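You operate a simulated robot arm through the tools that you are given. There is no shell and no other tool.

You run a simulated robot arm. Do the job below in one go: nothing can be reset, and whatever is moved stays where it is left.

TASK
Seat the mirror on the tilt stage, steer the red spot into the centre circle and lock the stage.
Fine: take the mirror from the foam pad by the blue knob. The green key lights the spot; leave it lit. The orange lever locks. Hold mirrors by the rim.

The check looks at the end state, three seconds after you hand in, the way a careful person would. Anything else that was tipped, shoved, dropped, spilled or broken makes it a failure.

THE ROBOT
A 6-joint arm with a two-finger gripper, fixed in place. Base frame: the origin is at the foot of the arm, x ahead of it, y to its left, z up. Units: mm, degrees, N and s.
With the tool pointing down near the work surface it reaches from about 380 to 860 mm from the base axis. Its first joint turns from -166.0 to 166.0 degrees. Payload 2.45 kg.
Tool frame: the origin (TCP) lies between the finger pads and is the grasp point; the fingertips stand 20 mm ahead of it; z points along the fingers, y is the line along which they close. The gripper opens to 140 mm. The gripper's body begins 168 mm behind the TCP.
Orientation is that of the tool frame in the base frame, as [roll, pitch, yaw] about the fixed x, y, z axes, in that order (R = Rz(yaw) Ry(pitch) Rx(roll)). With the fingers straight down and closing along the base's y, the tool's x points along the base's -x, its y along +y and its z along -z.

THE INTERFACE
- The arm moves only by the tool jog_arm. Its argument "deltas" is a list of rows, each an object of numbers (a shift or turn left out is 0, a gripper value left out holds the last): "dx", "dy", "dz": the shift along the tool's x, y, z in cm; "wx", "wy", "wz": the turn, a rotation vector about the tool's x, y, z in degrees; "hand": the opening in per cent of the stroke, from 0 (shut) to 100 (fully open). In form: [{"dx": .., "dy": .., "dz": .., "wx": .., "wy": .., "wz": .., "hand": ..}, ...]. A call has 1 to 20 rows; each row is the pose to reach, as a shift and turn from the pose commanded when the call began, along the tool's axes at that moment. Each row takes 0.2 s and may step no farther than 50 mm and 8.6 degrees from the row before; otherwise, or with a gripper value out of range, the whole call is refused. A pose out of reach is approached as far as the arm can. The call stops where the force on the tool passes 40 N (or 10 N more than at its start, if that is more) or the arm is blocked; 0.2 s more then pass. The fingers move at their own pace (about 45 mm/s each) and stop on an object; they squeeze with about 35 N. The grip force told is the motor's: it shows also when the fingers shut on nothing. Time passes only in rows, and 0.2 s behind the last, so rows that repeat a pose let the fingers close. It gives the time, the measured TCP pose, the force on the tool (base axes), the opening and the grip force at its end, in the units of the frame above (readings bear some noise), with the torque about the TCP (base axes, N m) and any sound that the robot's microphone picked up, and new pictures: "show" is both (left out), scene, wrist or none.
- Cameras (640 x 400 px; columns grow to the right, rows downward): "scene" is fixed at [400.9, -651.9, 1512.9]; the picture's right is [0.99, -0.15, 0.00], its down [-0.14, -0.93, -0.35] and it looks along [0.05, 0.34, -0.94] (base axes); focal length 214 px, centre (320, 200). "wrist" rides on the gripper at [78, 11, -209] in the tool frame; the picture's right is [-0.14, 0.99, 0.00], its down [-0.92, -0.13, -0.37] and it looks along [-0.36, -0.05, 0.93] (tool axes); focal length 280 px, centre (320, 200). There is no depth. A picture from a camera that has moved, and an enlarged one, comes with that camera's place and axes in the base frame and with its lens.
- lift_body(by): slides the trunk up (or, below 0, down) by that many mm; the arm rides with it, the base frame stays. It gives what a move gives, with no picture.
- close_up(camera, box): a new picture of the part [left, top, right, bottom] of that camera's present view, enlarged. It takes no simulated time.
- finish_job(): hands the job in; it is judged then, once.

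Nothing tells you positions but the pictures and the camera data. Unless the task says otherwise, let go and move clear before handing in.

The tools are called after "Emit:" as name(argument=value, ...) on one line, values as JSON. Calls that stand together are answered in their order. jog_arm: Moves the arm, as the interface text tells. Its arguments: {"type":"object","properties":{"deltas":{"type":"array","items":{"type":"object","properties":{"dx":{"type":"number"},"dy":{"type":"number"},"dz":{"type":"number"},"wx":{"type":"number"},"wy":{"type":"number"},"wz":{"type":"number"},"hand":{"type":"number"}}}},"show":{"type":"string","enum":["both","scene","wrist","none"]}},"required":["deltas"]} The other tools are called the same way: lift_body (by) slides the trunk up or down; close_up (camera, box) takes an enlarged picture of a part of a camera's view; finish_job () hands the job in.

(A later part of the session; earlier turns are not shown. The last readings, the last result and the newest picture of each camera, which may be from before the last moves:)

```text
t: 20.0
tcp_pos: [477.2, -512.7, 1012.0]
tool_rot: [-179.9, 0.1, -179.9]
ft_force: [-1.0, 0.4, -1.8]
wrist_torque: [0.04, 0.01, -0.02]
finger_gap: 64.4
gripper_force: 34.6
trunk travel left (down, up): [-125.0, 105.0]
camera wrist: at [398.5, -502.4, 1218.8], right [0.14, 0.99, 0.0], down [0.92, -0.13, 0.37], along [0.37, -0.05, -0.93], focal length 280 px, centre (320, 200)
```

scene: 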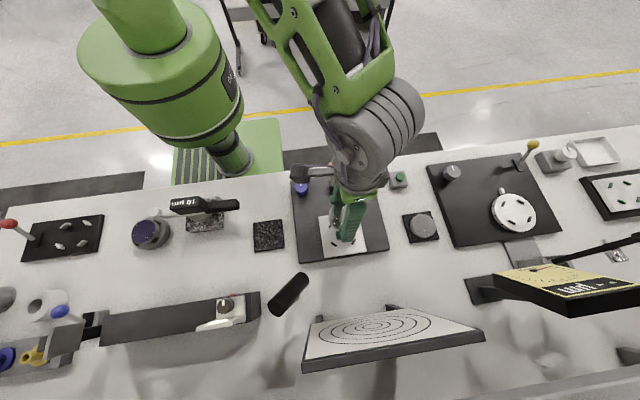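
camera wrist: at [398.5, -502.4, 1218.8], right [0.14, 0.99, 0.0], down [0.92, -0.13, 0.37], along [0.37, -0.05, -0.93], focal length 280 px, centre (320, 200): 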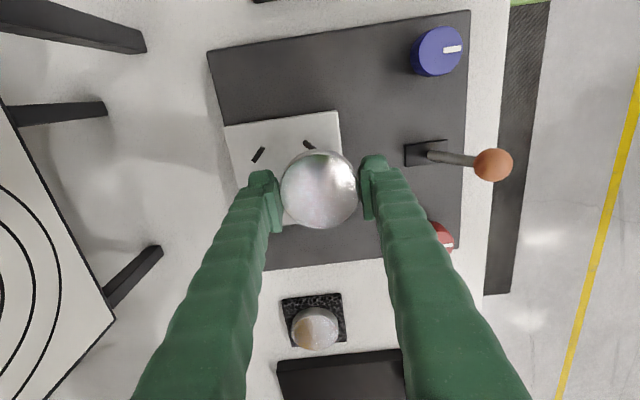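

The mirror is safely held above the stage at about (476,-513,1011). Next I'll move to y≈-547 and down to z≈985, then compare the mirror with the clips in both views.

Emit:
jog_arm(deltas=[{"dy": -0.3}, {"dy": -0.8}, {"dy": -1.5}, {"dy": -2.2}, {"dy": -2.9}, {"dy": -3.3}, {"dy": -3.45}, {"dy": -3.45, "dz": 0.3}, {"dy": -3.45, "dz": 0.8}, {"dy": -3.45, "dz": 1.4}, {"dy": -3.45, "dz": 2.0}, {"dy": -3.45, "dz": 2.4}, {"dy": -3.45, "dz": 2.5}])

Emit:
close_up(camera="wrist", box=[220, 80, 420, 260])

Emit:
close_up(camera="scene", box=[300, 190, 390, 260])

```text
t: 22.8
tcp_pos: [475.4, -549.2, 985.8]
tool_rot: [-179.9, 0.0, 180.0]
ft_force: [-0.4, -0.7, -1.2]
wrist_torque: [0.01, 0.02, -0.02]
finger_gap: 64.1
gripper_force: 35.1
trunk travel left (down, up): [-125.0, 105.0]
camera wrist: at [398.5, -537.2, 1193.0], right [0.14, 0.99, 0.0], down [0.92, -0.13, 0.37], along [0.37, -0.05, -0.93], focal length 280 px, centre (320, 200)
```

scene: 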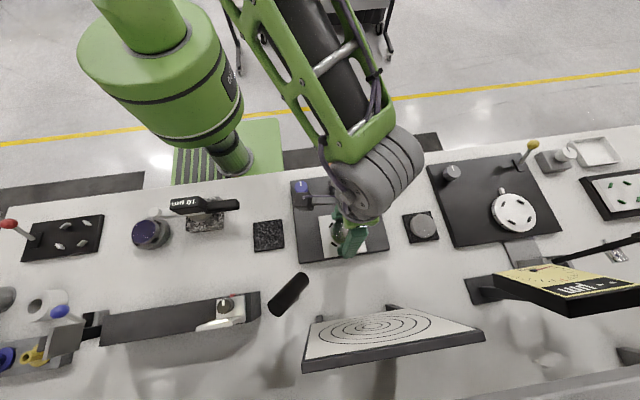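
wrist: 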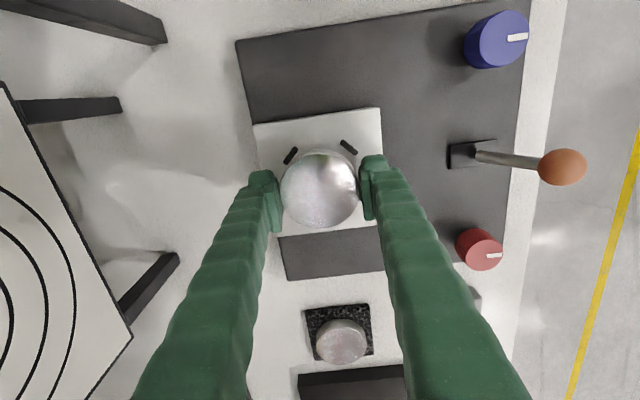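

```text
2.22 times, centred on (320, 170) of wrist
camera zoom: at [398.5, -537.2, 1193.0], right [0.14, 0.99, 0.0], down [0.92, -0.13, 0.37], along [0.37, -0.05, -0.93], focal length 623 px, centre (320, 267)
```

zoom: 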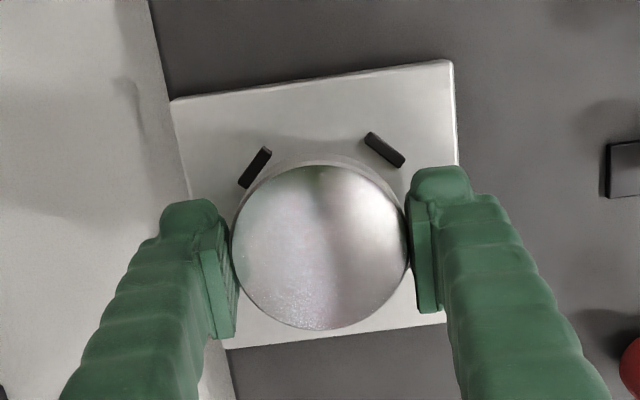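

```text
5.71 times, centred on (345, 225) of scene
camera zoom: at [400.9, -651.9, 1512.9], right [0.99, -0.15, 0.0], down [-0.14, -0.93, -0.35], along [0.05, 0.34, -0.94], focal length 1226 px, centre (177, 57)
```

zoom: 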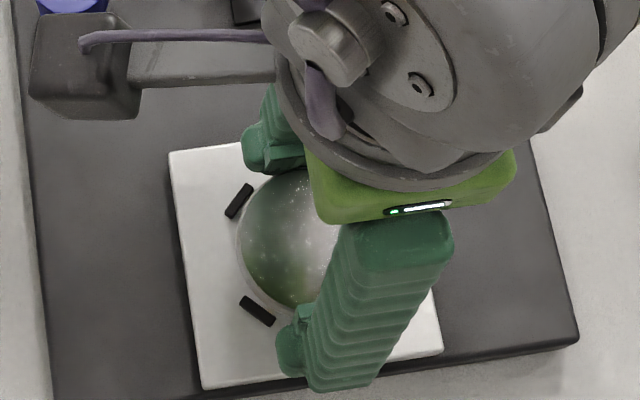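

Relative to the clips, the mirror is well placed in x but needs about +3.5 mm in y. I'll correct that, go down 10 mm, and compare again.

Emit:
jog_arm(deltas=[{"dy": 0.1}, {"dy": 0.2}, {"dy": 0.35}, {"dy": 0.35, "dz": 0.2}, {"dy": 0.35, "dz": 0.5}, {"dy": 0.35, "dz": 0.8}, {"dy": 0.35, "dz": 1.0}, {"dy": 0.35, "dz": 1.0}], show="none")

Emit:
close_up(camera="wrist", box=[240, 110, 400, 240])

Emit:
close_up(camera="scene", box=[315, 205, 375, 260])

```text
t: 24.6
tcp_pos: [475.0, -544.7, 974.7]
tool_rot: [179.9, 0.0, 179.9]
ft_force: [-0.6, -0.4, -1.9]
wrist_torque: [-0.05, 0.0, 0.01]
finger_gap: 64.3
gripper_force: 35.0
trunk travel left (down, up): [-125.0, 105.0]
```

```text
3.08 times, centred on (320, 175) of wrist
camera zoom: at [398.6, -533.5, 1182.9], right [0.14, 0.99, 0.0], down [0.92, -0.13, 0.37], along [0.37, -0.05, -0.93], focal length 863 px, centre (320, 277)
```

zoom: 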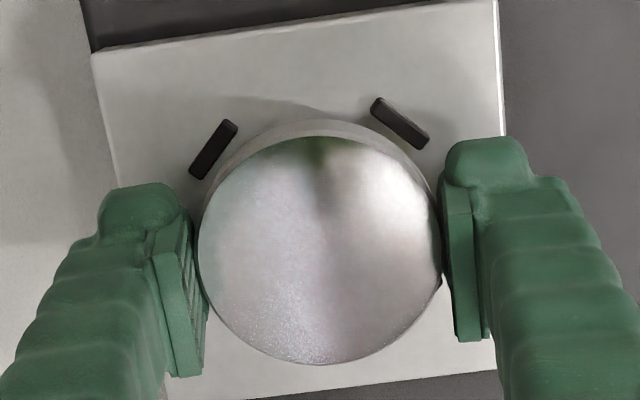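

```text
7.27 times, centred on (345, 232) of scene
camera zoom: at [400.9, -651.9, 1512.9], right [0.99, -0.15, 0.0], down [-0.14, -0.93, -0.35], along [0.05, 0.34, -0.94], focal length 1560 px, centre (138, -36)
```

zoom: 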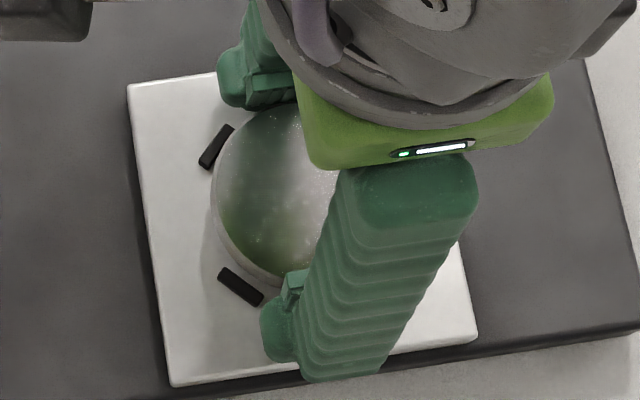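

Both views now agree the mirror is centred over the clips within about a millimetre. I'll lower another 7 mm and check once more before seating.

Emit:
jog_arm(deltas=[{"dz": 0.2}, {"dz": 0.4}, {"dz": 0.6}, {"dz": 0.7}, {"dz": 0.7}], show="none")

Emit:
close_up(camera="wrist", box=[240, 110, 400, 240])

Emit:
close_up(camera="scene", box=[325, 210, 365, 240])

```text
t: 25.8
tcp_pos: [476.4, -544.0, 967.3]
tool_rot: [180.0, 0.0, 180.0]
ft_force: [-0.4, -0.6, -0.8]
wrist_torque: [0.02, 0.03, -0.02]
finger_gap: 64.5
gripper_force: 34.9
trunk travel left (down, up): [-125.0, 105.0]
```

```text
3.08 times, centred on (320, 175) of wrist
camera zoom: at [398.8, -532.8, 1175.9], right [0.14, 0.99, 0.0], down [0.92, -0.13, 0.37], along [0.37, -0.05, -0.93], focal length 863 px, centre (320, 277)
```

zoom: 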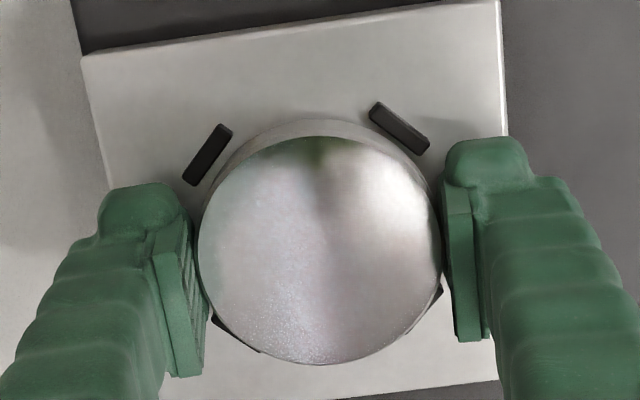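

```text
13.33 times, centred on (345, 225) of scene
camera zoom: at [400.9, -651.9, 1512.9], right [0.99, -0.15, 0.0], down [-0.14, -0.93, -0.35], along [0.05, 0.34, -0.94], focal length 2860 px, centre (-13, -133)
```

zoom: 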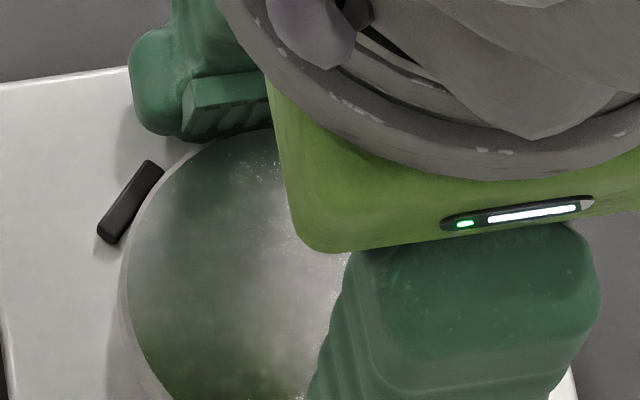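

All four clips are now peeking out around the mirror. I'll zoom in on each side to compare gaps before seating.

Emit:
close_up(camera="wrist", box=[272, 140, 304, 160])

Emit:
close_up(camera="wrist", box=[328, 140, 360, 160])

Emit:
close_up(camera="wrist", box=[272, 200, 304, 230])

Emit:
close_up(camera="wrist", box=[336, 195, 368, 225])

```text
16.00 times, centred on (288, 150) of wrist
camera zoom: at [398.8, -532.8, 1175.9], right [0.14, 0.99, 0.0], down [0.92, -0.13, 0.37], along [0.37, -0.05, -0.93], focal length 4486 px, centre (832, 1000)
```

zoom: 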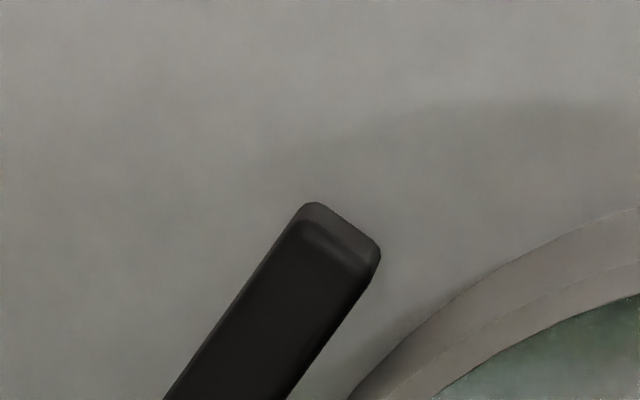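

```text
16.00 times, centred on (344, 150) of wrist
camera zoom: at [398.8, -532.8, 1175.9], right [0.14, 0.99, 0.0], down [0.92, -0.13, 0.37], along [0.37, -0.05, -0.93], focal length 4486 px, centre (-64, 1000)
```

zoom: 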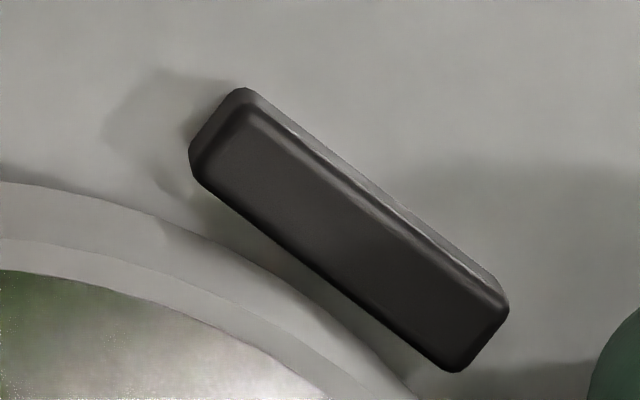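

```text
13.33 times, centred on (288, 215) of wrist
camera zoom: at [398.8, -532.8, 1175.9], right [0.14, 0.99, 0.0], down [0.92, -0.13, 0.37], along [0.37, -0.05, -0.93], focal length 3738 px, centre (747, 0)
```

zoom: 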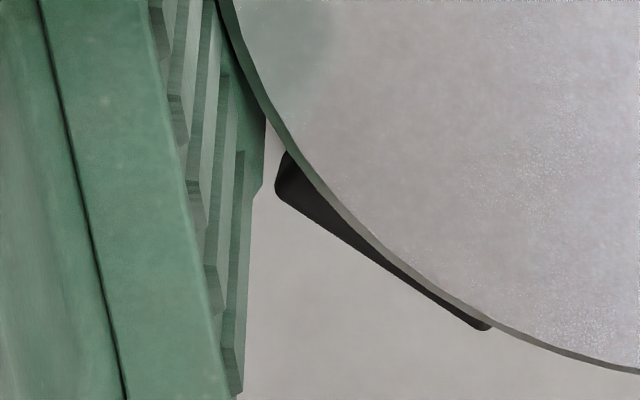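

```text
13.33 times, centred on (352, 210) of wrist
camera zoom: at [398.8, -532.8, 1175.9], right [0.14, 0.99, 0.0], down [0.92, -0.13, 0.37], along [0.37, -0.05, -0.93], focal length 3738 px, centre (-107, 67)
```

zoom: 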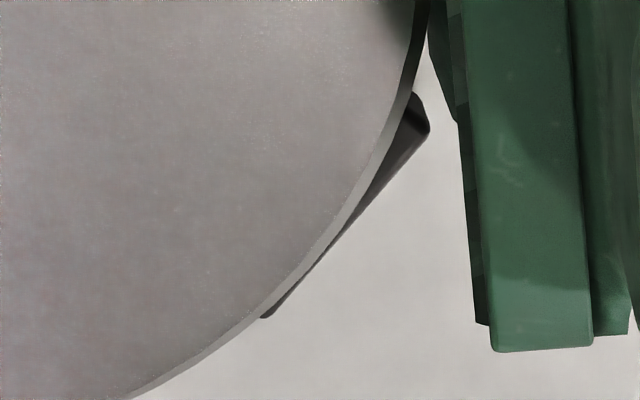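

The clips have roughly 2.5 mm clearance around the mirror and the fingers fit between them; a small -0.5 mm y correction will centre it. I'll lower in small steps and watch the force.

Emit:
jog_arm(deltas=[{"dy": -0.05}, {"dy": -0.05, "dz": 0.1}, {"dy": -0.05, "dz": 0.2}, {"dy": -0.05, "dz": 0.3}, {"dy": -0.05, "dz": 0.3}], show="none")

Emit:
close_up(camera="wrist", box=[240, 110, 400, 240])

```text
t: 27.0
tcp_pos: [475.1, -544.7, 964.4]
tool_rot: [-180.0, 0.0, -179.9]
ft_force: [1.0, -0.1, -2.6]
wrist_torque: [0.01, -0.02, -0.01]
finger_gap: 64.3
gripper_force: 35.3
trunk travel left (down, up): [-125.0, 105.0]
```

```text
3.08 times, centred on (320, 175) of wrist
camera zoom: at [398.5, -533.5, 1173.1], right [0.14, 0.99, 0.0], down [0.92, -0.13, 0.37], along [0.37, -0.05, -0.93], focal length 863 px, centre (320, 277)
```

zoom: 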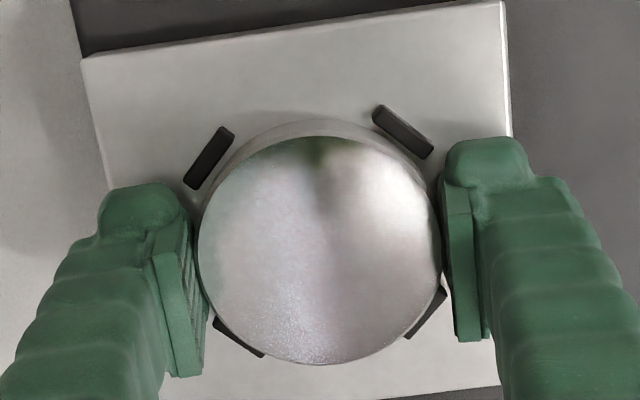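

The mirror looks centred among all four clips and there is no contact yet. I'll keep lowering a millimetre or two at a time.

Emit:
jog_arm(deltas=[{"dz": 0.1}, {"dz": 0.2}, {"dz": 0.2}], show="none")

Emit:
jog_arm(deltas=[{"dz": 0.05}, {"dz": 0.1}, {"dz": 0.1}], show="none")

```text
t: 27.8
tcp_pos: [475.7, -545.1, 963.4]
tool_rot: [179.9, -0.1, 180.0]
ft_force: [-1.2, 0.8, -1.7]
wrist_torque: [-0.01, -0.01, 0.03]
finger_gap: 64.5
gripper_force: 34.8
trunk travel left (down, up): [-125.0, 105.0]
```

```text
t: 28.6
tcp_pos: [476.9, -545.0, 962.8]
tool_rot: [-179.9, 0.1, -179.9]
ft_force: [-1.0, -0.2, 6.9]
wrist_torque: [0.15, 0.14, 0.07]
finger_gap: 64.4
gripper_force: 34.8
trunk travel left (down, up): [-125.0, 105.0]
```

There is now light contact (about 7 N up) at the expected plate height. I'll look closely before releasing.

Emit:
close_up(camera="wrist", box=[240, 110, 400, 240])

Emit:
close_up(camera="wrist", box=[328, 140, 360, 160])

Emit:
close_up(camera="scene", box=[325, 210, 365, 250])

```text
3.08 times, centred on (320, 175) of wrist
camera zoom: at [398.7, -533.5, 1171.0], right [0.14, 0.99, 0.0], down [0.92, -0.13, 0.37], along [0.37, -0.05, -0.93], focal length 863 px, centre (320, 277)
```

zoom: 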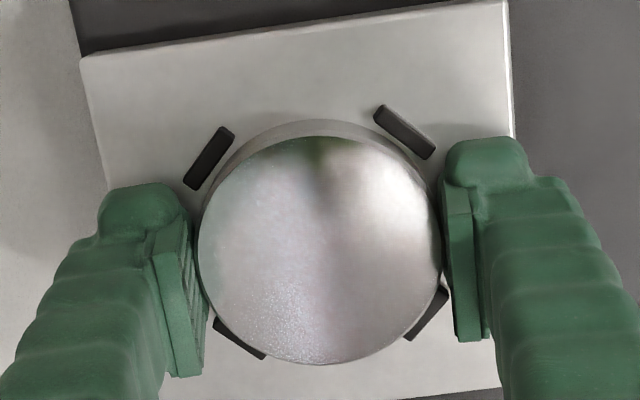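

```text
16.00 times, centred on (344, 150) of wrist
camera zoom: at [398.7, -533.5, 1171.0], right [0.14, 0.99, 0.0], down [0.92, -0.13, 0.37], along [0.37, -0.05, -0.93], focal length 4486 px, centre (-64, 1000)
```

zoom: 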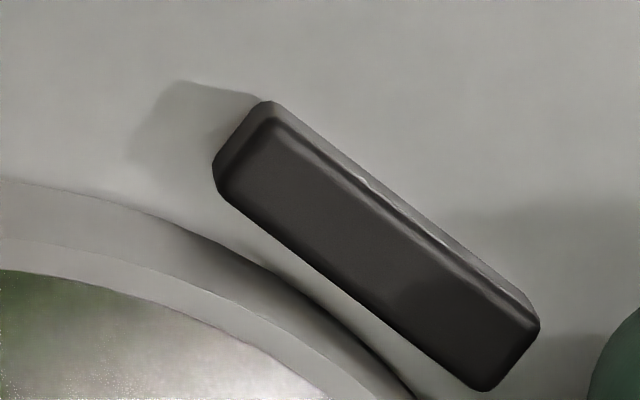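

```text
10.00 times, centred on (345, 230) of scene
camera zoom: at [400.9, -651.9, 1512.9], right [0.99, -0.15, 0.0], down [-0.14, -0.93, -0.35], along [0.05, 0.34, -0.94], focal length 2145 px, centre (70, -100)
```

zoom: 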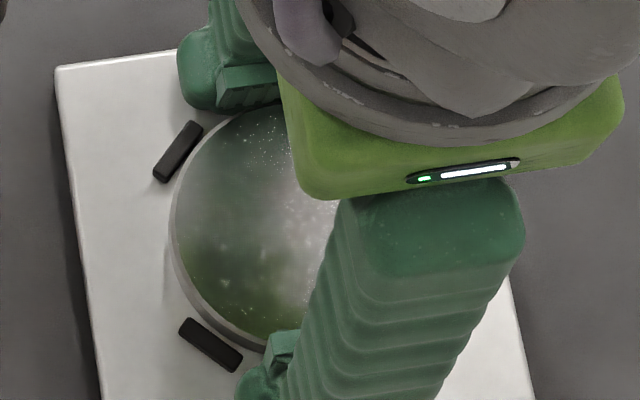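

The mirror is inside the clips with clear gaps all round and touching the plate. I'll open the fingers a little to let it settle, then look.

Emit:
jog_arm(deltas=[{"hand": 47}, {"hand": 48}, {"hand": 50}, {"hand": 52}, {"hand": 53}, {"hand": 53}], show="none")

Emit:
close_up(camera="wrist", box=[240, 110, 400, 240])

Emit:
close_up(camera="scene", box=[325, 210, 365, 250])

```text
t: 30.0
tcp_pos: [475.8, -546.7, 963.9]
tool_rot: [-179.9, 0.1, 180.0]
ft_force: [0.2, -6.9, 10.3]
wrist_torque: [0.25, -0.01, 0.0]
finger_gap: 70.1
gripper_force: 0.0
trunk travel left (down, up): [-125.0, 105.0]
```

```text
3.08 times, centred on (320, 175) of wrist
camera zoom: at [398.7, -533.9, 1170.6], right [0.14, 0.99, 0.0], down [0.92, -0.13, 0.37], along [0.37, -0.05, -0.93], focal length 863 px, centre (320, 277)
```

zoom: 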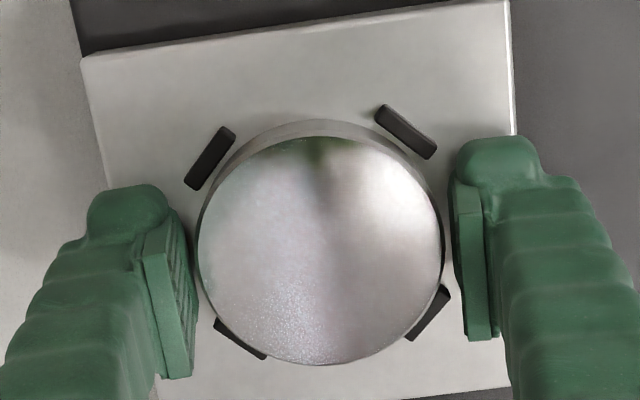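

```text
10.00 times, centred on (345, 230) of scene
camera zoom: at [400.9, -651.9, 1512.9], right [0.99, -0.15, 0.0], down [-0.14, -0.93, -0.35], along [0.05, 0.34, -0.94], focal length 2145 px, centre (70, -100)
```

zoom: 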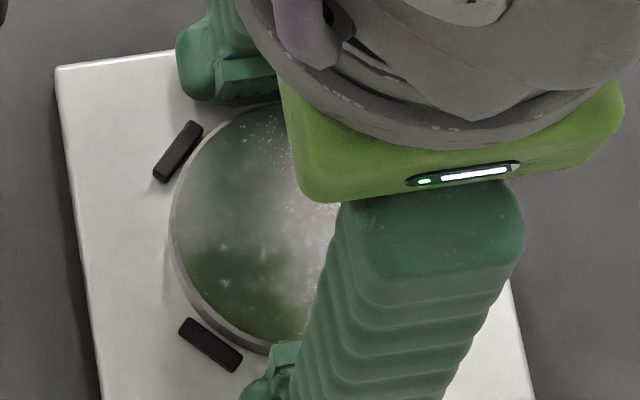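

The mirror is seated among the clips and the fingers are off its rim, with the fingertips lightly touching the plate. I'll lift straight up gently and clear the stage.

Emit:
jog_arm(deltas=[{"dz": -0.1, "hand": 53}, {"dz": -0.3, "hand": 54}, {"dz": -0.8, "hand": 55}, {"dz": -1.6, "hand": 55}, {"dz": -3.0, "hand": 55}, {"dz": -5.0, "hand": 55}, {"dz": -8.0, "hand": 55}, {"dz": -11.0, "hand": 55}])

Emit:
close_up(camera="wrist", box=[220, 60, 420, 240])

Emit:
close_up(camera="scene", box=[300, 190, 390, 260])

```text
t: 31.8
tcp_pos: [475.5, -544.9, 1072.3]
tool_rot: [-179.9, 0.0, 180.0]
ft_force: [-0.4, -0.5, 0.9]
wrist_torque: [-0.01, -0.01, -0.02]
finger_gap: 76.7
gripper_force: 0.0
trunk travel left (down, up): [-125.0, 105.0]
camera wrist: at [398.1, -534.1, 1281.0], right [0.14, 0.99, 0.0], down [0.92, -0.13, 0.37], along [0.37, -0.05, -0.93], focal length 280 px, centre (320, 200)
```

scene: 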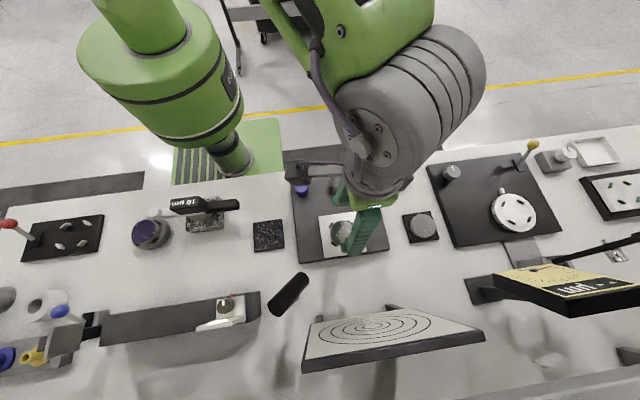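
wrist: 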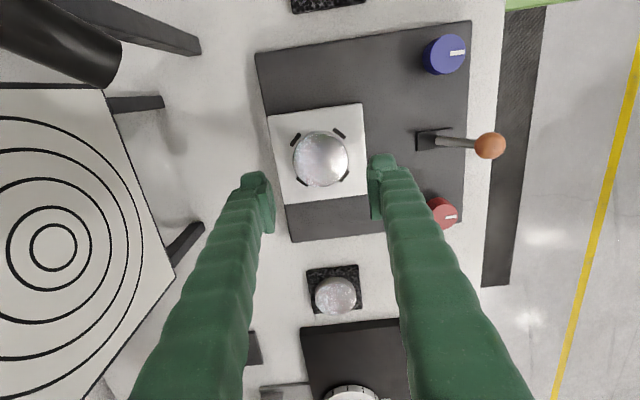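

```text
2.22 times, centred on (320, 150) of wrist
camera zoom: at [398.1, -534.1, 1281.0], right [0.14, 0.99, 0.0], down [0.92, -0.13, 0.37], along [0.37, -0.05, -0.93], focal length 623 px, centre (320, 311)
```

zoom: 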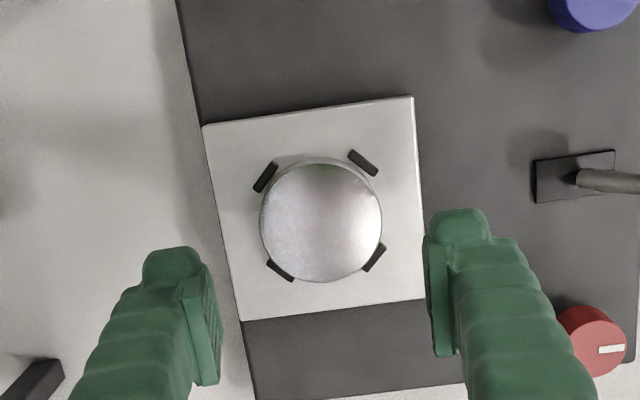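

```text
5.71 times, centred on (345, 225) of scene
camera zoom: at [400.9, -651.9, 1512.9], right [0.99, -0.15, 0.0], down [-0.14, -0.93, -0.35], along [0.05, 0.34, -0.94], focal length 1226 px, centre (177, 57)
```

zoom: 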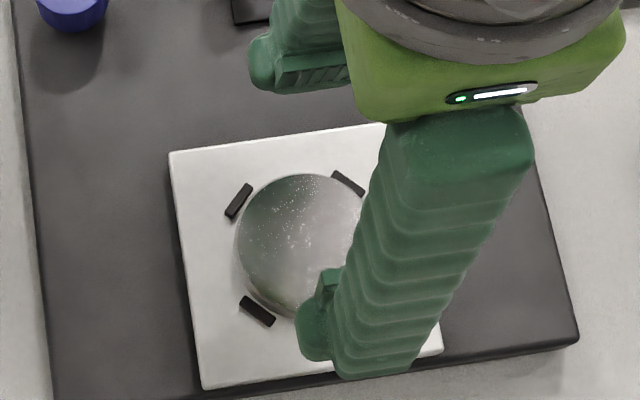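

The mirror is nicely seated. Next is the green key near (683,-400): I'll travel high above everything, close the fingers, and look down at it.

Emit:
jog_arm(deltas=[{"dx": -3.3, "dy": 2.3, "hand": 40}, {"dx": -6.6, "dy": 4.6, "hand": 20}, {"dx": -9.9, "dy": 6.9, "hand": 0}, {"dx": -13.2, "dy": 9.2, "hand": 0}, {"dx": -16.5, "dy": 11.5, "hand": 0}, {"dx": -19.8, "dy": 13.8, "hand": 0}, {"dx": -20.7, "dy": 14.5, "hand": 0}, {"dx": -20.7, "dy": 14.5, "dz": 2.0, "hand": 0}, {"dx": -20.7, "dy": 14.5, "dz": 3.0, "hand": 0}])

Emit:
close_up(camera="wrist", box=[220, 80, 420, 260])

Emit:
close_up(camera="scene", box=[280, 150, 440, 260])

```text
t: 33.8
tcp_pos: [682.8, -400.1, 1041.1]
tool_rot: [180.0, 0.1, -179.9]
ft_force: [0.0, 0.4, 0.0]
wrist_torque: [0.0, -0.01, 0.01]
finger_gap: 0.0
gripper_force: 29.4
trunk travel left (down, up): [-125.0, 105.0]
camera wrist: at [605.2, -388.4, 1249.3], right [0.14, 0.99, 0.0], down [0.92, -0.13, 0.37], along [0.36, -0.05, -0.93], focal length 280 px, centre (320, 200)
```

scene: 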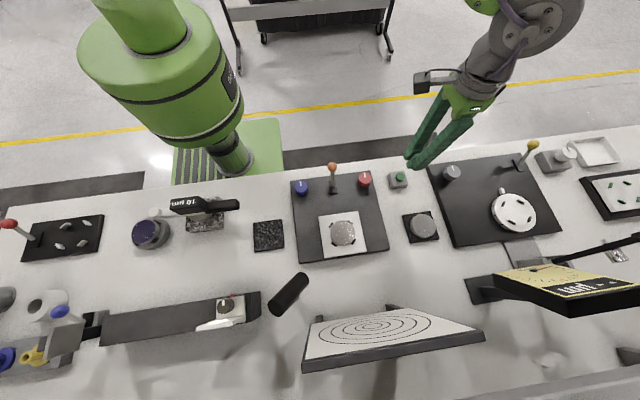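
wrist: 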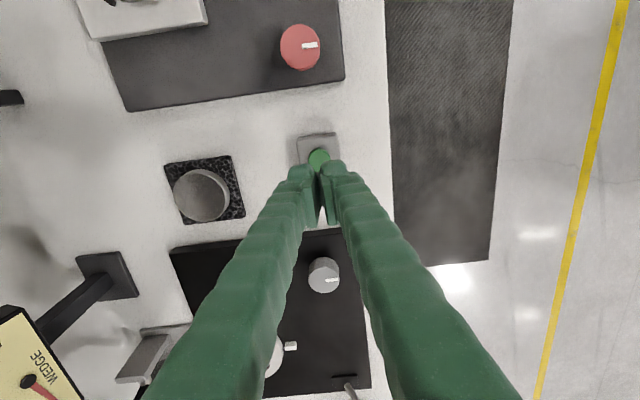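

```text
2.22 times, centred on (320, 170) of wrist
camera zoom: at [605.2, -388.4, 1249.3], right [0.14, 0.99, 0.0], down [0.92, -0.13, 0.37], along [0.36, -0.05, -0.93], focal length 623 px, centre (320, 267)
```

zoom: 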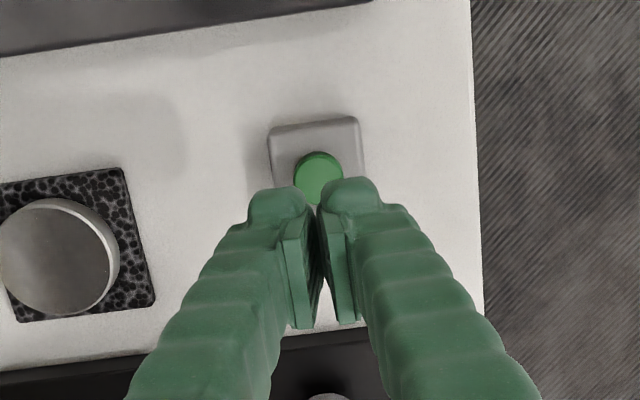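

```text
3.64 times, centred on (360, 205) of scene
camera zoom: at [400.9, -651.9, 1512.9], right [0.99, -0.15, 0.0], down [-0.14, -0.93, -0.35], along [0.05, 0.34, -0.94], focal length 780 px, centre (174, 182)
```

zoom: 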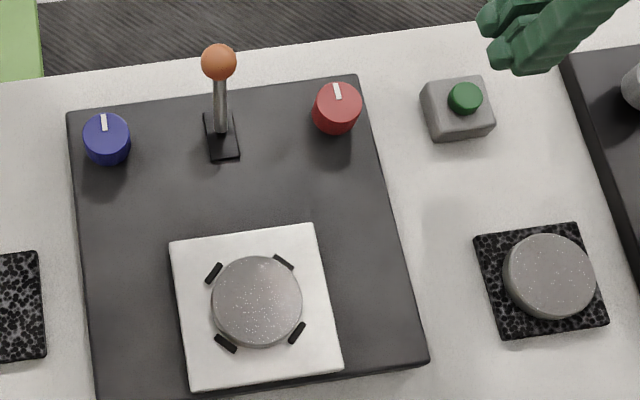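

The button is right beneath the closed fingertips (about 2 mm in -x). I'll descend to just above it, then press in small steps and listen for a click.

Emit:
jog_arm(deltas=[{"dx": 0.2, "dz": 3, "hand": 0}, {"dx": 0.2, "dz": 6, "hand": 0}, {"dx": 0.2, "dz": 8.0, "hand": 0}, {"dx": 0.2, "dz": 8.4, "hand": 0}], show="none")

Emit:
close_up(camera="scene", box=[370, 140, 440, 200])

Emit:
close_up(camera="wrist", box=[260, 120, 380, 230])

```text
t: 34.8
tcp_pos: [681.6, -400.5, 957.1]
tool_rot: [179.9, 0.0, 180.0]
ft_force: [-0.4, -0.2, 0.2]
wrist_torque: [0.02, 0.0, 0.0]
finger_gap: 6.2
gripper_force: 29.5
trunk travel left (down, up): [-125.0, 105.0]
```

```text
6.67 times, centred on (405, 170) of scene
camera zoom: at [400.9, -651.9, 1512.9], right [0.99, -0.15, 0.0], down [-0.14, -0.93, -0.35], along [0.05, 0.34, -0.94], focal length 1430 px, centre (-247, 400)
```

zoom: 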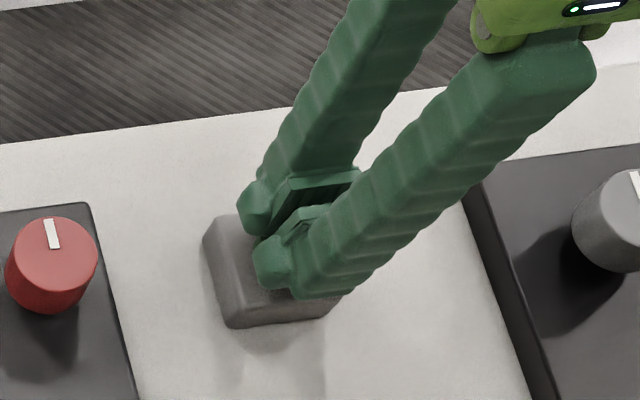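

```text
3.64 times, centred on (320, 175) of wrist
camera zoom: at [604.0, -389.1, 1165.8], right [0.14, 0.99, 0.0], down [0.92, -0.13, 0.37], along [0.37, -0.05, -0.93], focal length 1020 px, centre (320, 291)
```

zoom: 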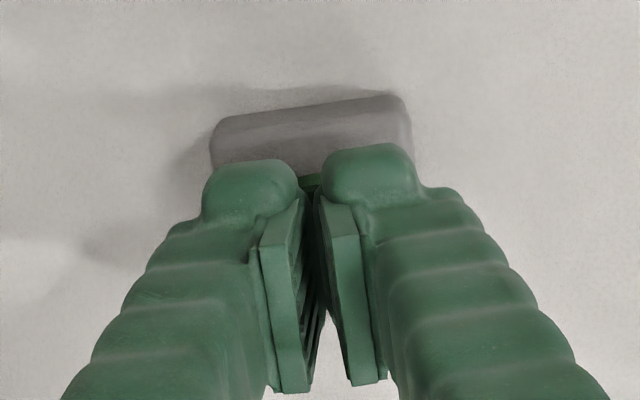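

The fingertips are just above the key, but the gap reads 6 mm, which I want to recheck before pressing. I'll hold still for a moment.

Emit:
jog_arm(deltas=[{"hand": 0}, {"hand": 0}], show="none")

Emit:
close_up(camera="scene", box=[385, 160, 425, 190])

```text
t: 35.4
tcp_pos: [680.2, -400.4, 958.2]
tool_rot: [-180.0, 0.0, -180.0]
ft_force: [0.6, -0.4, 0.1]
wrist_torque: [-0.02, -0.03, 0.01]
finger_gap: 6.2
gripper_force: 30.1
trunk travel left (down, up): [-125.0, 105.0]
```

```text
13.33 times, centred on (405, 175) of scene
camera zoom: at [400.9, -651.9, 1512.9], right [0.99, -0.15, 0.0], down [-0.14, -0.93, -0.35], along [0.05, 0.34, -0.94], focal length 2860 px, centre (-813, 533)
```

zoom: 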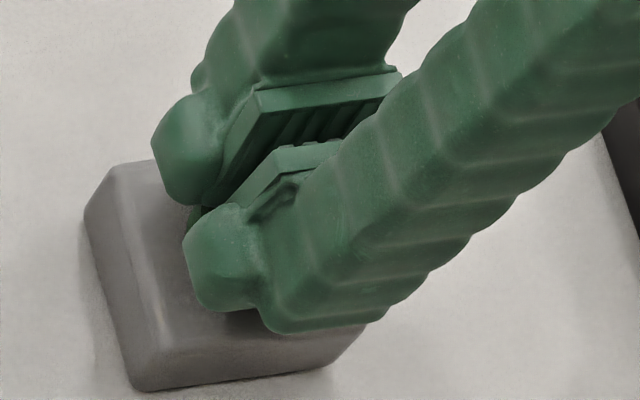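

The fingers may already be touching the key top. I'll check whether the spot is lit on the screen and look at the key again.

Emit:
close_up(camera="scene", box=[290, 290, 500, 380])

Emit:
close_up(camera="wrist", box=[300, 150, 340, 230])

```text
3.05 times, centred on (395, 335) of scene
camera zoom: at [400.9, -651.9, 1512.9], right [0.99, -0.15, 0.0], down [-0.14, -0.93, -0.35], along [0.05, 0.34, -0.94], focal length 654 px, centre (91, -211)
```

zoom: 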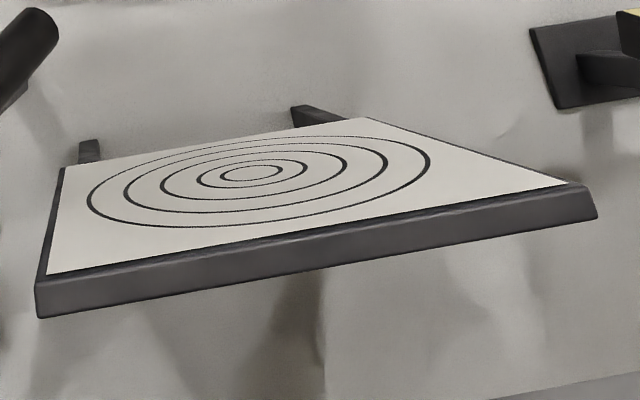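

```text
5.00 times, centred on (320, 190) of wrist
camera zoom: at [603.9, -389.0, 1165.9], right [0.14, 0.99, 0.0], down [0.92, -0.13, 0.37], along [0.37, -0.05, -0.93], focal length 1402 px, centre (320, 250)
```

zoom: 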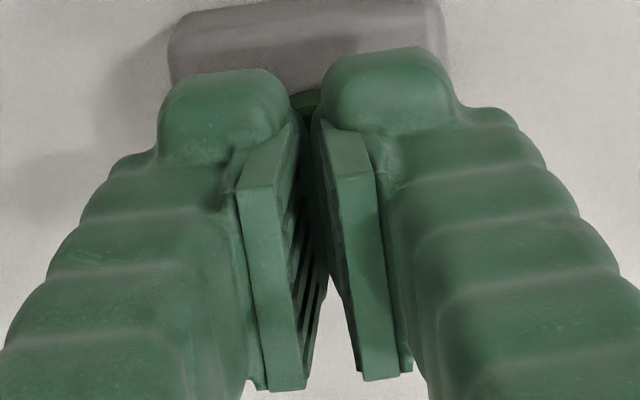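

The spot is not lit yet; the round button is wedging the closed fingertips apart. I'll back off and press with a single fingertip instead, which is cleaner.

Emit:
jog_arm(deltas=[{"dz": -1.5, "hand": 0}, {"dz": -3.5, "hand": 15}, {"dy": -1.4, "dz": -3.5, "hand": 28}, {"dy": -2.65, "dz": -3.5, "hand": 28}, {"dy": -2.65, "dz": -3.5, "hand": 28}, {"dy": -2.65, "dz": -3.5, "hand": 28}], show="none")

Emit:
close_up(camera="wrist", box=[260, 120, 420, 230])

Emit:
close_up(camera="scene", box=[370, 150, 440, 200])

```text
t: 36.8
tcp_pos: [679.6, -427.4, 993.6]
tool_rot: [179.9, 0.0, 180.0]
ft_force: [-0.8, -0.6, -0.6]
wrist_torque: [-0.02, 0.02, 0.0]
finger_gap: 39.2
gripper_force: 0.1
trunk travel left (down, up): [-125.0, 105.0]
```

```text
3.64 times, centred on (340, 175) of wrist
camera zoom: at [603.2, -416.0, 1202.0], right [0.14, 0.99, 0.0], down [0.92, -0.13, 0.37], along [0.37, -0.05, -0.93], focal length 1020 px, centre (247, 291)
```

zoom: 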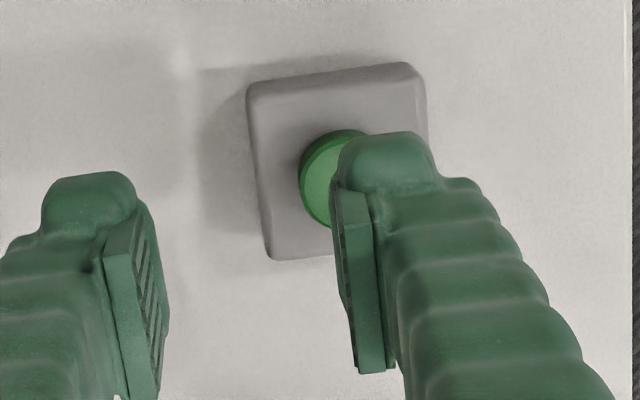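

```text
8.00 times, centred on (405, 175) of scene
camera zoom: at [400.9, -651.9, 1512.9], right [0.99, -0.15, 0.0], down [-0.14, -0.93, -0.35], along [0.05, 0.34, -0.94], focal length 1716 px, centre (-360, 400)
```

zoom: 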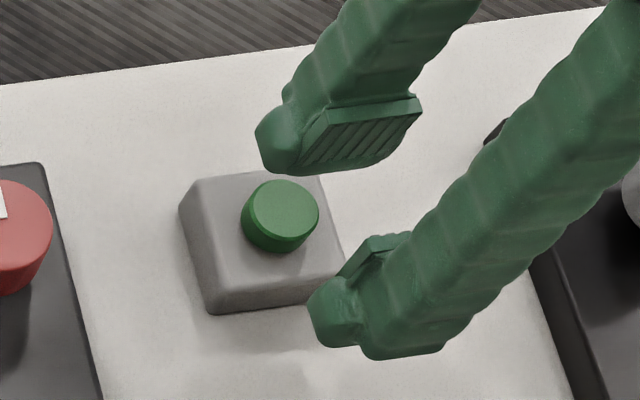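

The single +y fingertip is lined up over the button. I'll lower to just above it, then press in 1–2 mm steps.

Emit:
jog_arm(deltas=[{"dz": 1.5}, {"dz": 2.6}, {"dz": 3.0}, {"dz": 3.2}, {"dz": 3.4}, {"dz": 3.5}], show="none")

```text
t: 38.2
tcp_pos: [680.4, -426.6, 957.4]
tool_rot: [-180.0, 0.0, 180.0]
ft_force: [0.1, 0.1, 0.4]
wrist_torque: [0.03, 0.03, 0.04]
finger_gap: 39.2
gripper_force: 0.1
trunk travel left (down, up): [-125.0, 105.0]
```

There's no contact yet with the tip at about 938. I'll press on in small steps.

Emit:
jog_arm(deltas=[{"dz": 0.1}, {"dz": 0.2}, {"dz": 0.3}, {"dz": 0.4}], show="none")

Emit:
close_up(camera="scene", box=[370, 150, 440, 200])

```text
t: 39.2
tcp_pos: [680.1, -427.6, 954.7]
tool_rot: [-180.0, 0.0, 180.0]
ft_force: [-0.1, 0.3, 1.4]
wrist_torque: [0.06, 0.0, 0.0]
finger_gap: 39.7
gripper_force: 0.2
trunk travel left (down, up): [-125.0, 105.0]
heard: click
```

```text
8.00 times, centred on (405, 175) of scene
camera zoom: at [400.9, -651.9, 1512.9], right [0.99, -0.15, 0.0], down [-0.14, -0.93, -0.35], along [0.05, 0.34, -0.94], focal length 1716 px, centre (-360, 400)
```

zoom: 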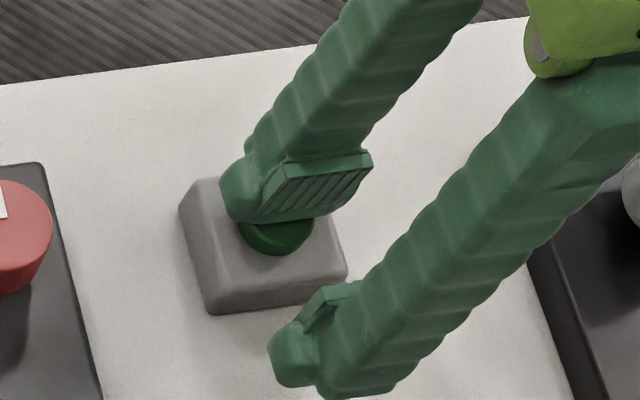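

Heard a click. I'll raise straight up and check the screen for the red spot.

Emit:
jog_arm(deltas=[{"dz": -0.5}, {"dz": -2}, {"dz": -5}, {"dz": -9}, {"dz": -12}], show="scene")

Emit:
close_up(camera="scene", box=[290, 290, 500, 380])

Emit:
close_up(camera="scene", box=[280, 150, 440, 260])

```text
t: 40.4
tcp_pos: [680.2, -425.6, 1075.3]
tool_rot: [180.0, 0.0, -180.0]
ft_force: [0.1, 0.0, 0.1]
wrist_torque: [0.0, -0.03, -0.01]
finger_gap: 39.0
gripper_force: 0.1
trunk travel left (down, up): [-125.0, 105.0]
```

scene: 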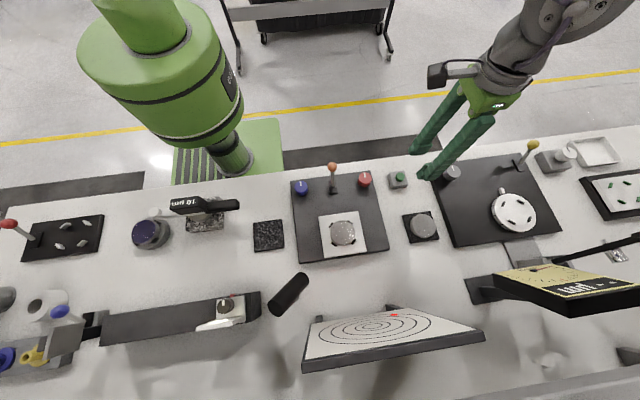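

```text
3.05 times, centred on (395, 335) of scene
camera zoom: at [400.9, -651.9, 1512.9], right [0.99, -0.15, 0.0], down [-0.14, -0.93, -0.35], along [0.05, 0.34, -0.94], focal length 654 px, centre (91, -211)
```

zoom: 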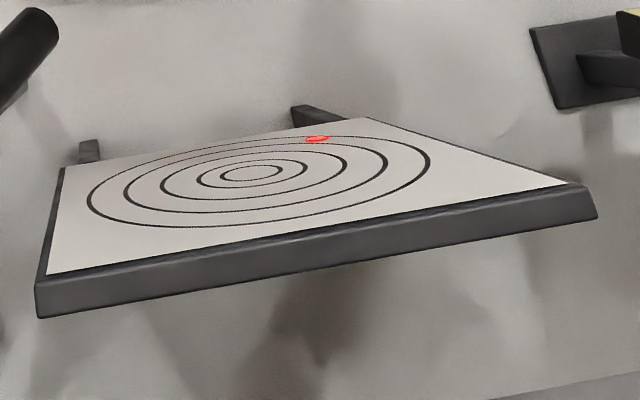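

```text
3.64 times, centred on (360, 205) of scene
camera zoom: at [400.9, -651.9, 1512.9], right [0.99, -0.15, 0.0], down [-0.14, -0.93, -0.35], along [0.05, 0.34, -0.94], focal length 780 px, centre (174, 182)
```

zoom: 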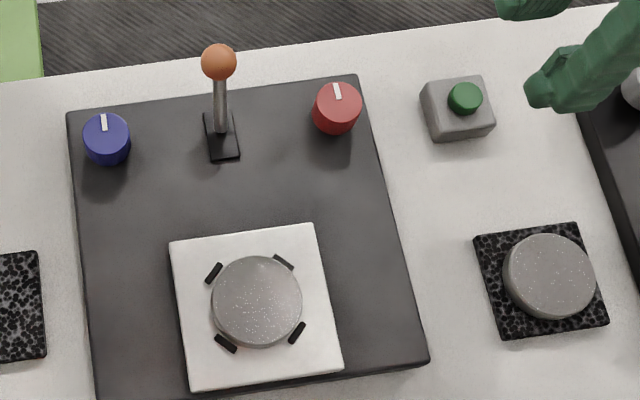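

The red spot is lit, up and right of the rings' centre. Next I'll go above the red knob at about (571,-399) and look straight down to centre on it.

Emit:
jog_arm(deltas=[{"dx": 4, "dy": 1, "hand": 43}, {"dx": 8, "dy": 2.2, "hand": 43}, {"dx": 10.9, "dy": 2.7, "dz": 1, "hand": 43}, {"dx": 10.9, "dy": 2.7, "dz": 3.5, "hand": 43}, {"dx": 10.9, "dy": 2.7, "dz": 4.5, "hand": 43}, {"dx": 10.9, "dy": 2.7, "dz": 4.5, "hand": 43}])

Emit:
close_up(camera="wrist", box=[240, 90, 400, 220])

Emit:
close_up(camera="scene", box=[340, 310, 420, 350])

```text
t: 41.8
tcp_pos: [571.3, -398.9, 1029.3]
tool_rot: [-180.0, 0.0, -180.0]
ft_force: [0.1, -0.4, 0.7]
wrist_torque: [-0.01, -0.02, 0.0]
finger_gap: 60.0
gripper_force: 0.1
trunk travel left (down, up): [-125.0, 105.0]
camera wrist: at [494.9, -387.9, 1236.9], right [0.14, 0.99, 0.0], down [0.92, -0.13, 0.37], along [0.37, -0.05, -0.93], focal length 280 px, centre (320, 200)
```

scene: 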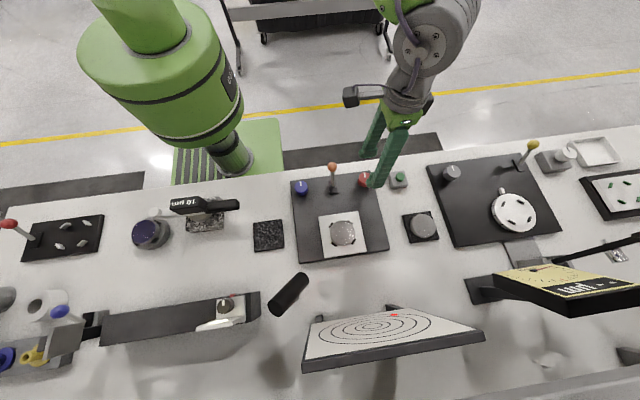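
wrist: 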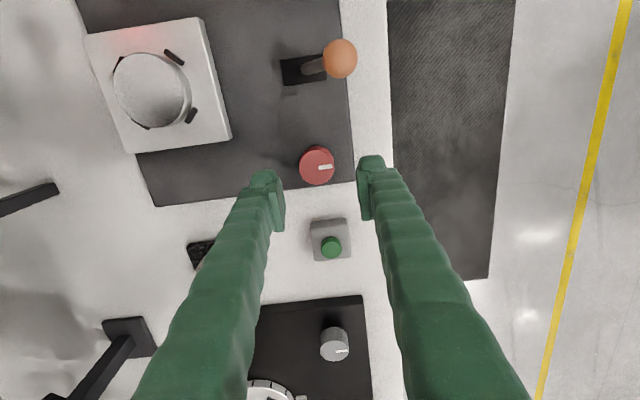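

```text
3.08 times, centred on (320, 155) of wrist
camera zoom: at [494.9, -387.9, 1236.9], right [0.14, 0.99, 0.0], down [0.92, -0.13, 0.37], along [0.37, -0.05, -0.93], focal length 863 px, centre (320, 338)
```

zoom: 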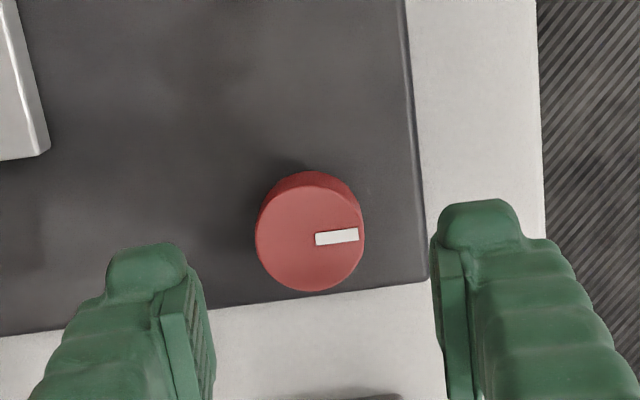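

```text
8.00 times, centred on (380, 330) of scene
camera zoom: at [400.9, -651.9, 1512.9], right [0.99, -0.15, 0.0], down [-0.14, -0.93, -0.35], along [0.05, 0.34, -0.94], focal length 1716 px, centre (-160, -840)
```

zoom: 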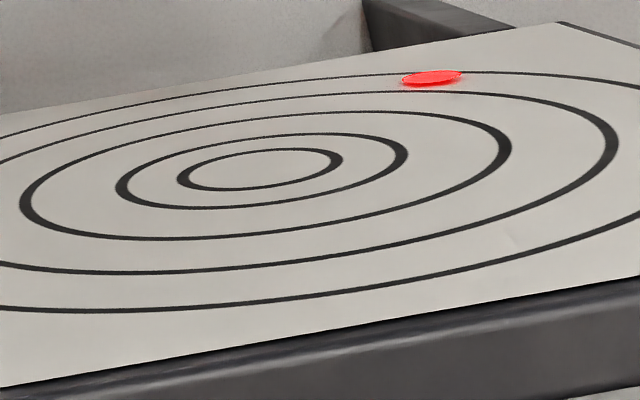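

The red knob's top is at about (570,-402,953), diameter about 37 mm. I'll shift by (-2,-3) mm and lower the open fingers around it, then check centring.

Emit:
jog_arm(deltas=[{"dx": 0.22, "dy": -0.31}, {"dx": 0.22, "dy": -0.31, "dz": 2}, {"dx": 0.22, "dy": -0.31, "dz": 4}, {"dx": 0.22, "dy": -0.31, "dz": 4.5}], show="none")

Emit:
close_up(camera="wrist", box=[240, 110, 400, 240])

Emit:
close_up(camera="scene", box=[340, 160, 400, 205])

```text
t: 42.8
tcp_pos: [569.0, -402.0, 984.4]
tool_rot: [-179.9, 0.0, 180.0]
ft_force: [0.8, -0.4, 0.0]
wrist_torque: [0.02, -0.03, 0.0]
finger_gap: 60.2
gripper_force: 0.0
trunk travel left (down, up): [-125.0, 105.0]
```

```text
3.08 times, centred on (320, 175) of wrist
camera zoom: at [493.1, -391.5, 1192.1], right [0.14, 0.99, 0.0], down [0.92, -0.13, 0.37], along [0.37, -0.05, -0.93], focal length 863 px, centre (320, 277)
```

zoom: 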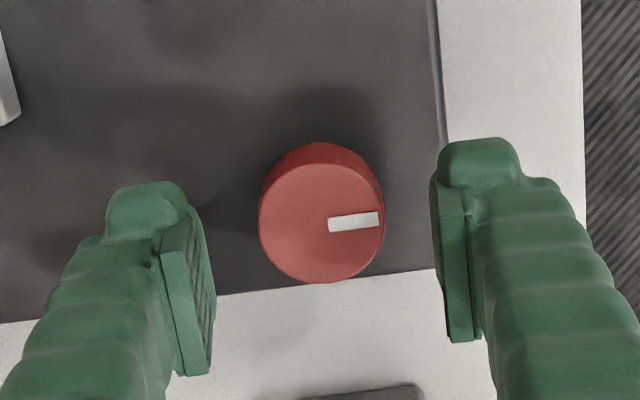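

```text
8.89 times, centred on (370, 182) of scene
camera zoom: at [400.9, -651.9, 1512.9], right [0.99, -0.15, 0.0], down [-0.14, -0.93, -0.35], along [0.05, 0.34, -0.94], focal length 1906 px, centre (-124, 356)
```

zoom: 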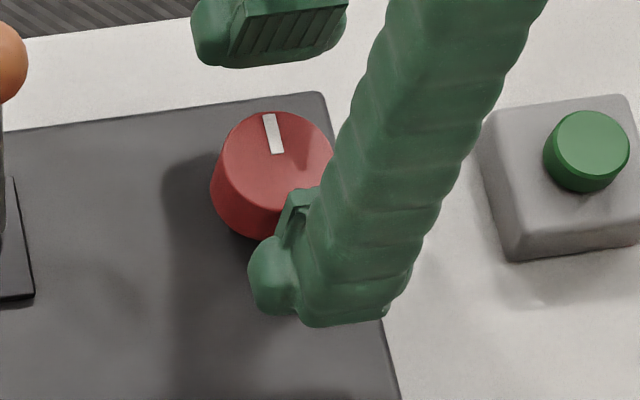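

The red knob is centred between the fingers. I'll lower so the pads overlap the upper knob and close on it.

Emit:
jog_arm(deltas=[{"dz": 1.2}, {"dz": 2.2}, {"dz": 2.4}, {"dz": 2.4, "hand": 32}, {"dz": 2.4, "hand": 25}, {"dz": 2.4, "hand": 20}, {"dz": 2.4, "hand": 20}], show="none")

Emit:
close_up(camera="wrist", box=[240, 110, 400, 240])

Emit:
close_up(camera="scene", box=[340, 310, 420, 350])

```text
t: 44.4
tcp_pos: [569.6, -401.1, 960.4]
tool_rot: [-180.0, 0.0, 180.0]
ft_force: [0.9, 4.8, -1.4]
wrist_torque: [0.06, -0.08, -0.02]
finger_gap: 34.0
gripper_force: 39.6
trunk travel left (down, up): [-125.0, 105.0]
```

```text
3.08 times, centred on (320, 175) of wrist
camera zoom: at [492.5, -390.8, 1168.6], right [0.14, 0.99, 0.0], down [0.92, -0.13, 0.37], along [0.36, -0.05, -0.93], focal length 863 px, centre (320, 277)
```

zoom: 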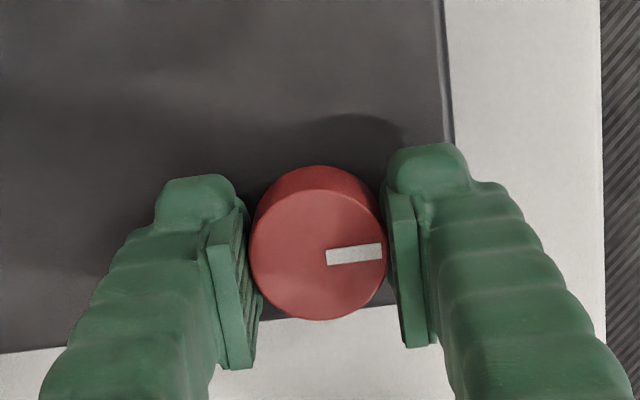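

```text
8.00 times, centred on (380, 330) of scene
camera zoom: at [400.9, -651.9, 1512.9], right [0.99, -0.15, 0.0], down [-0.14, -0.93, -0.35], along [0.05, 0.34, -0.94], focal length 1716 px, centre (-160, -840)
```

zoom: 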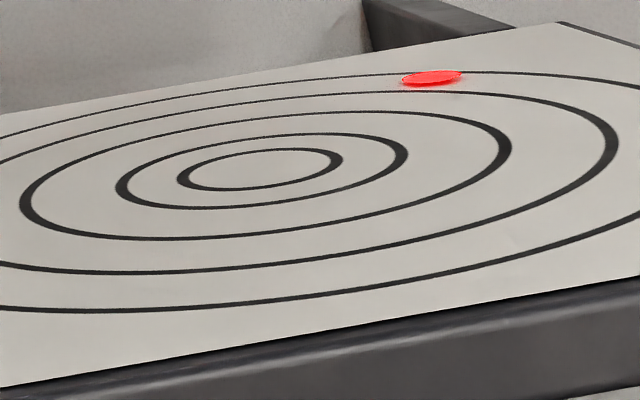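

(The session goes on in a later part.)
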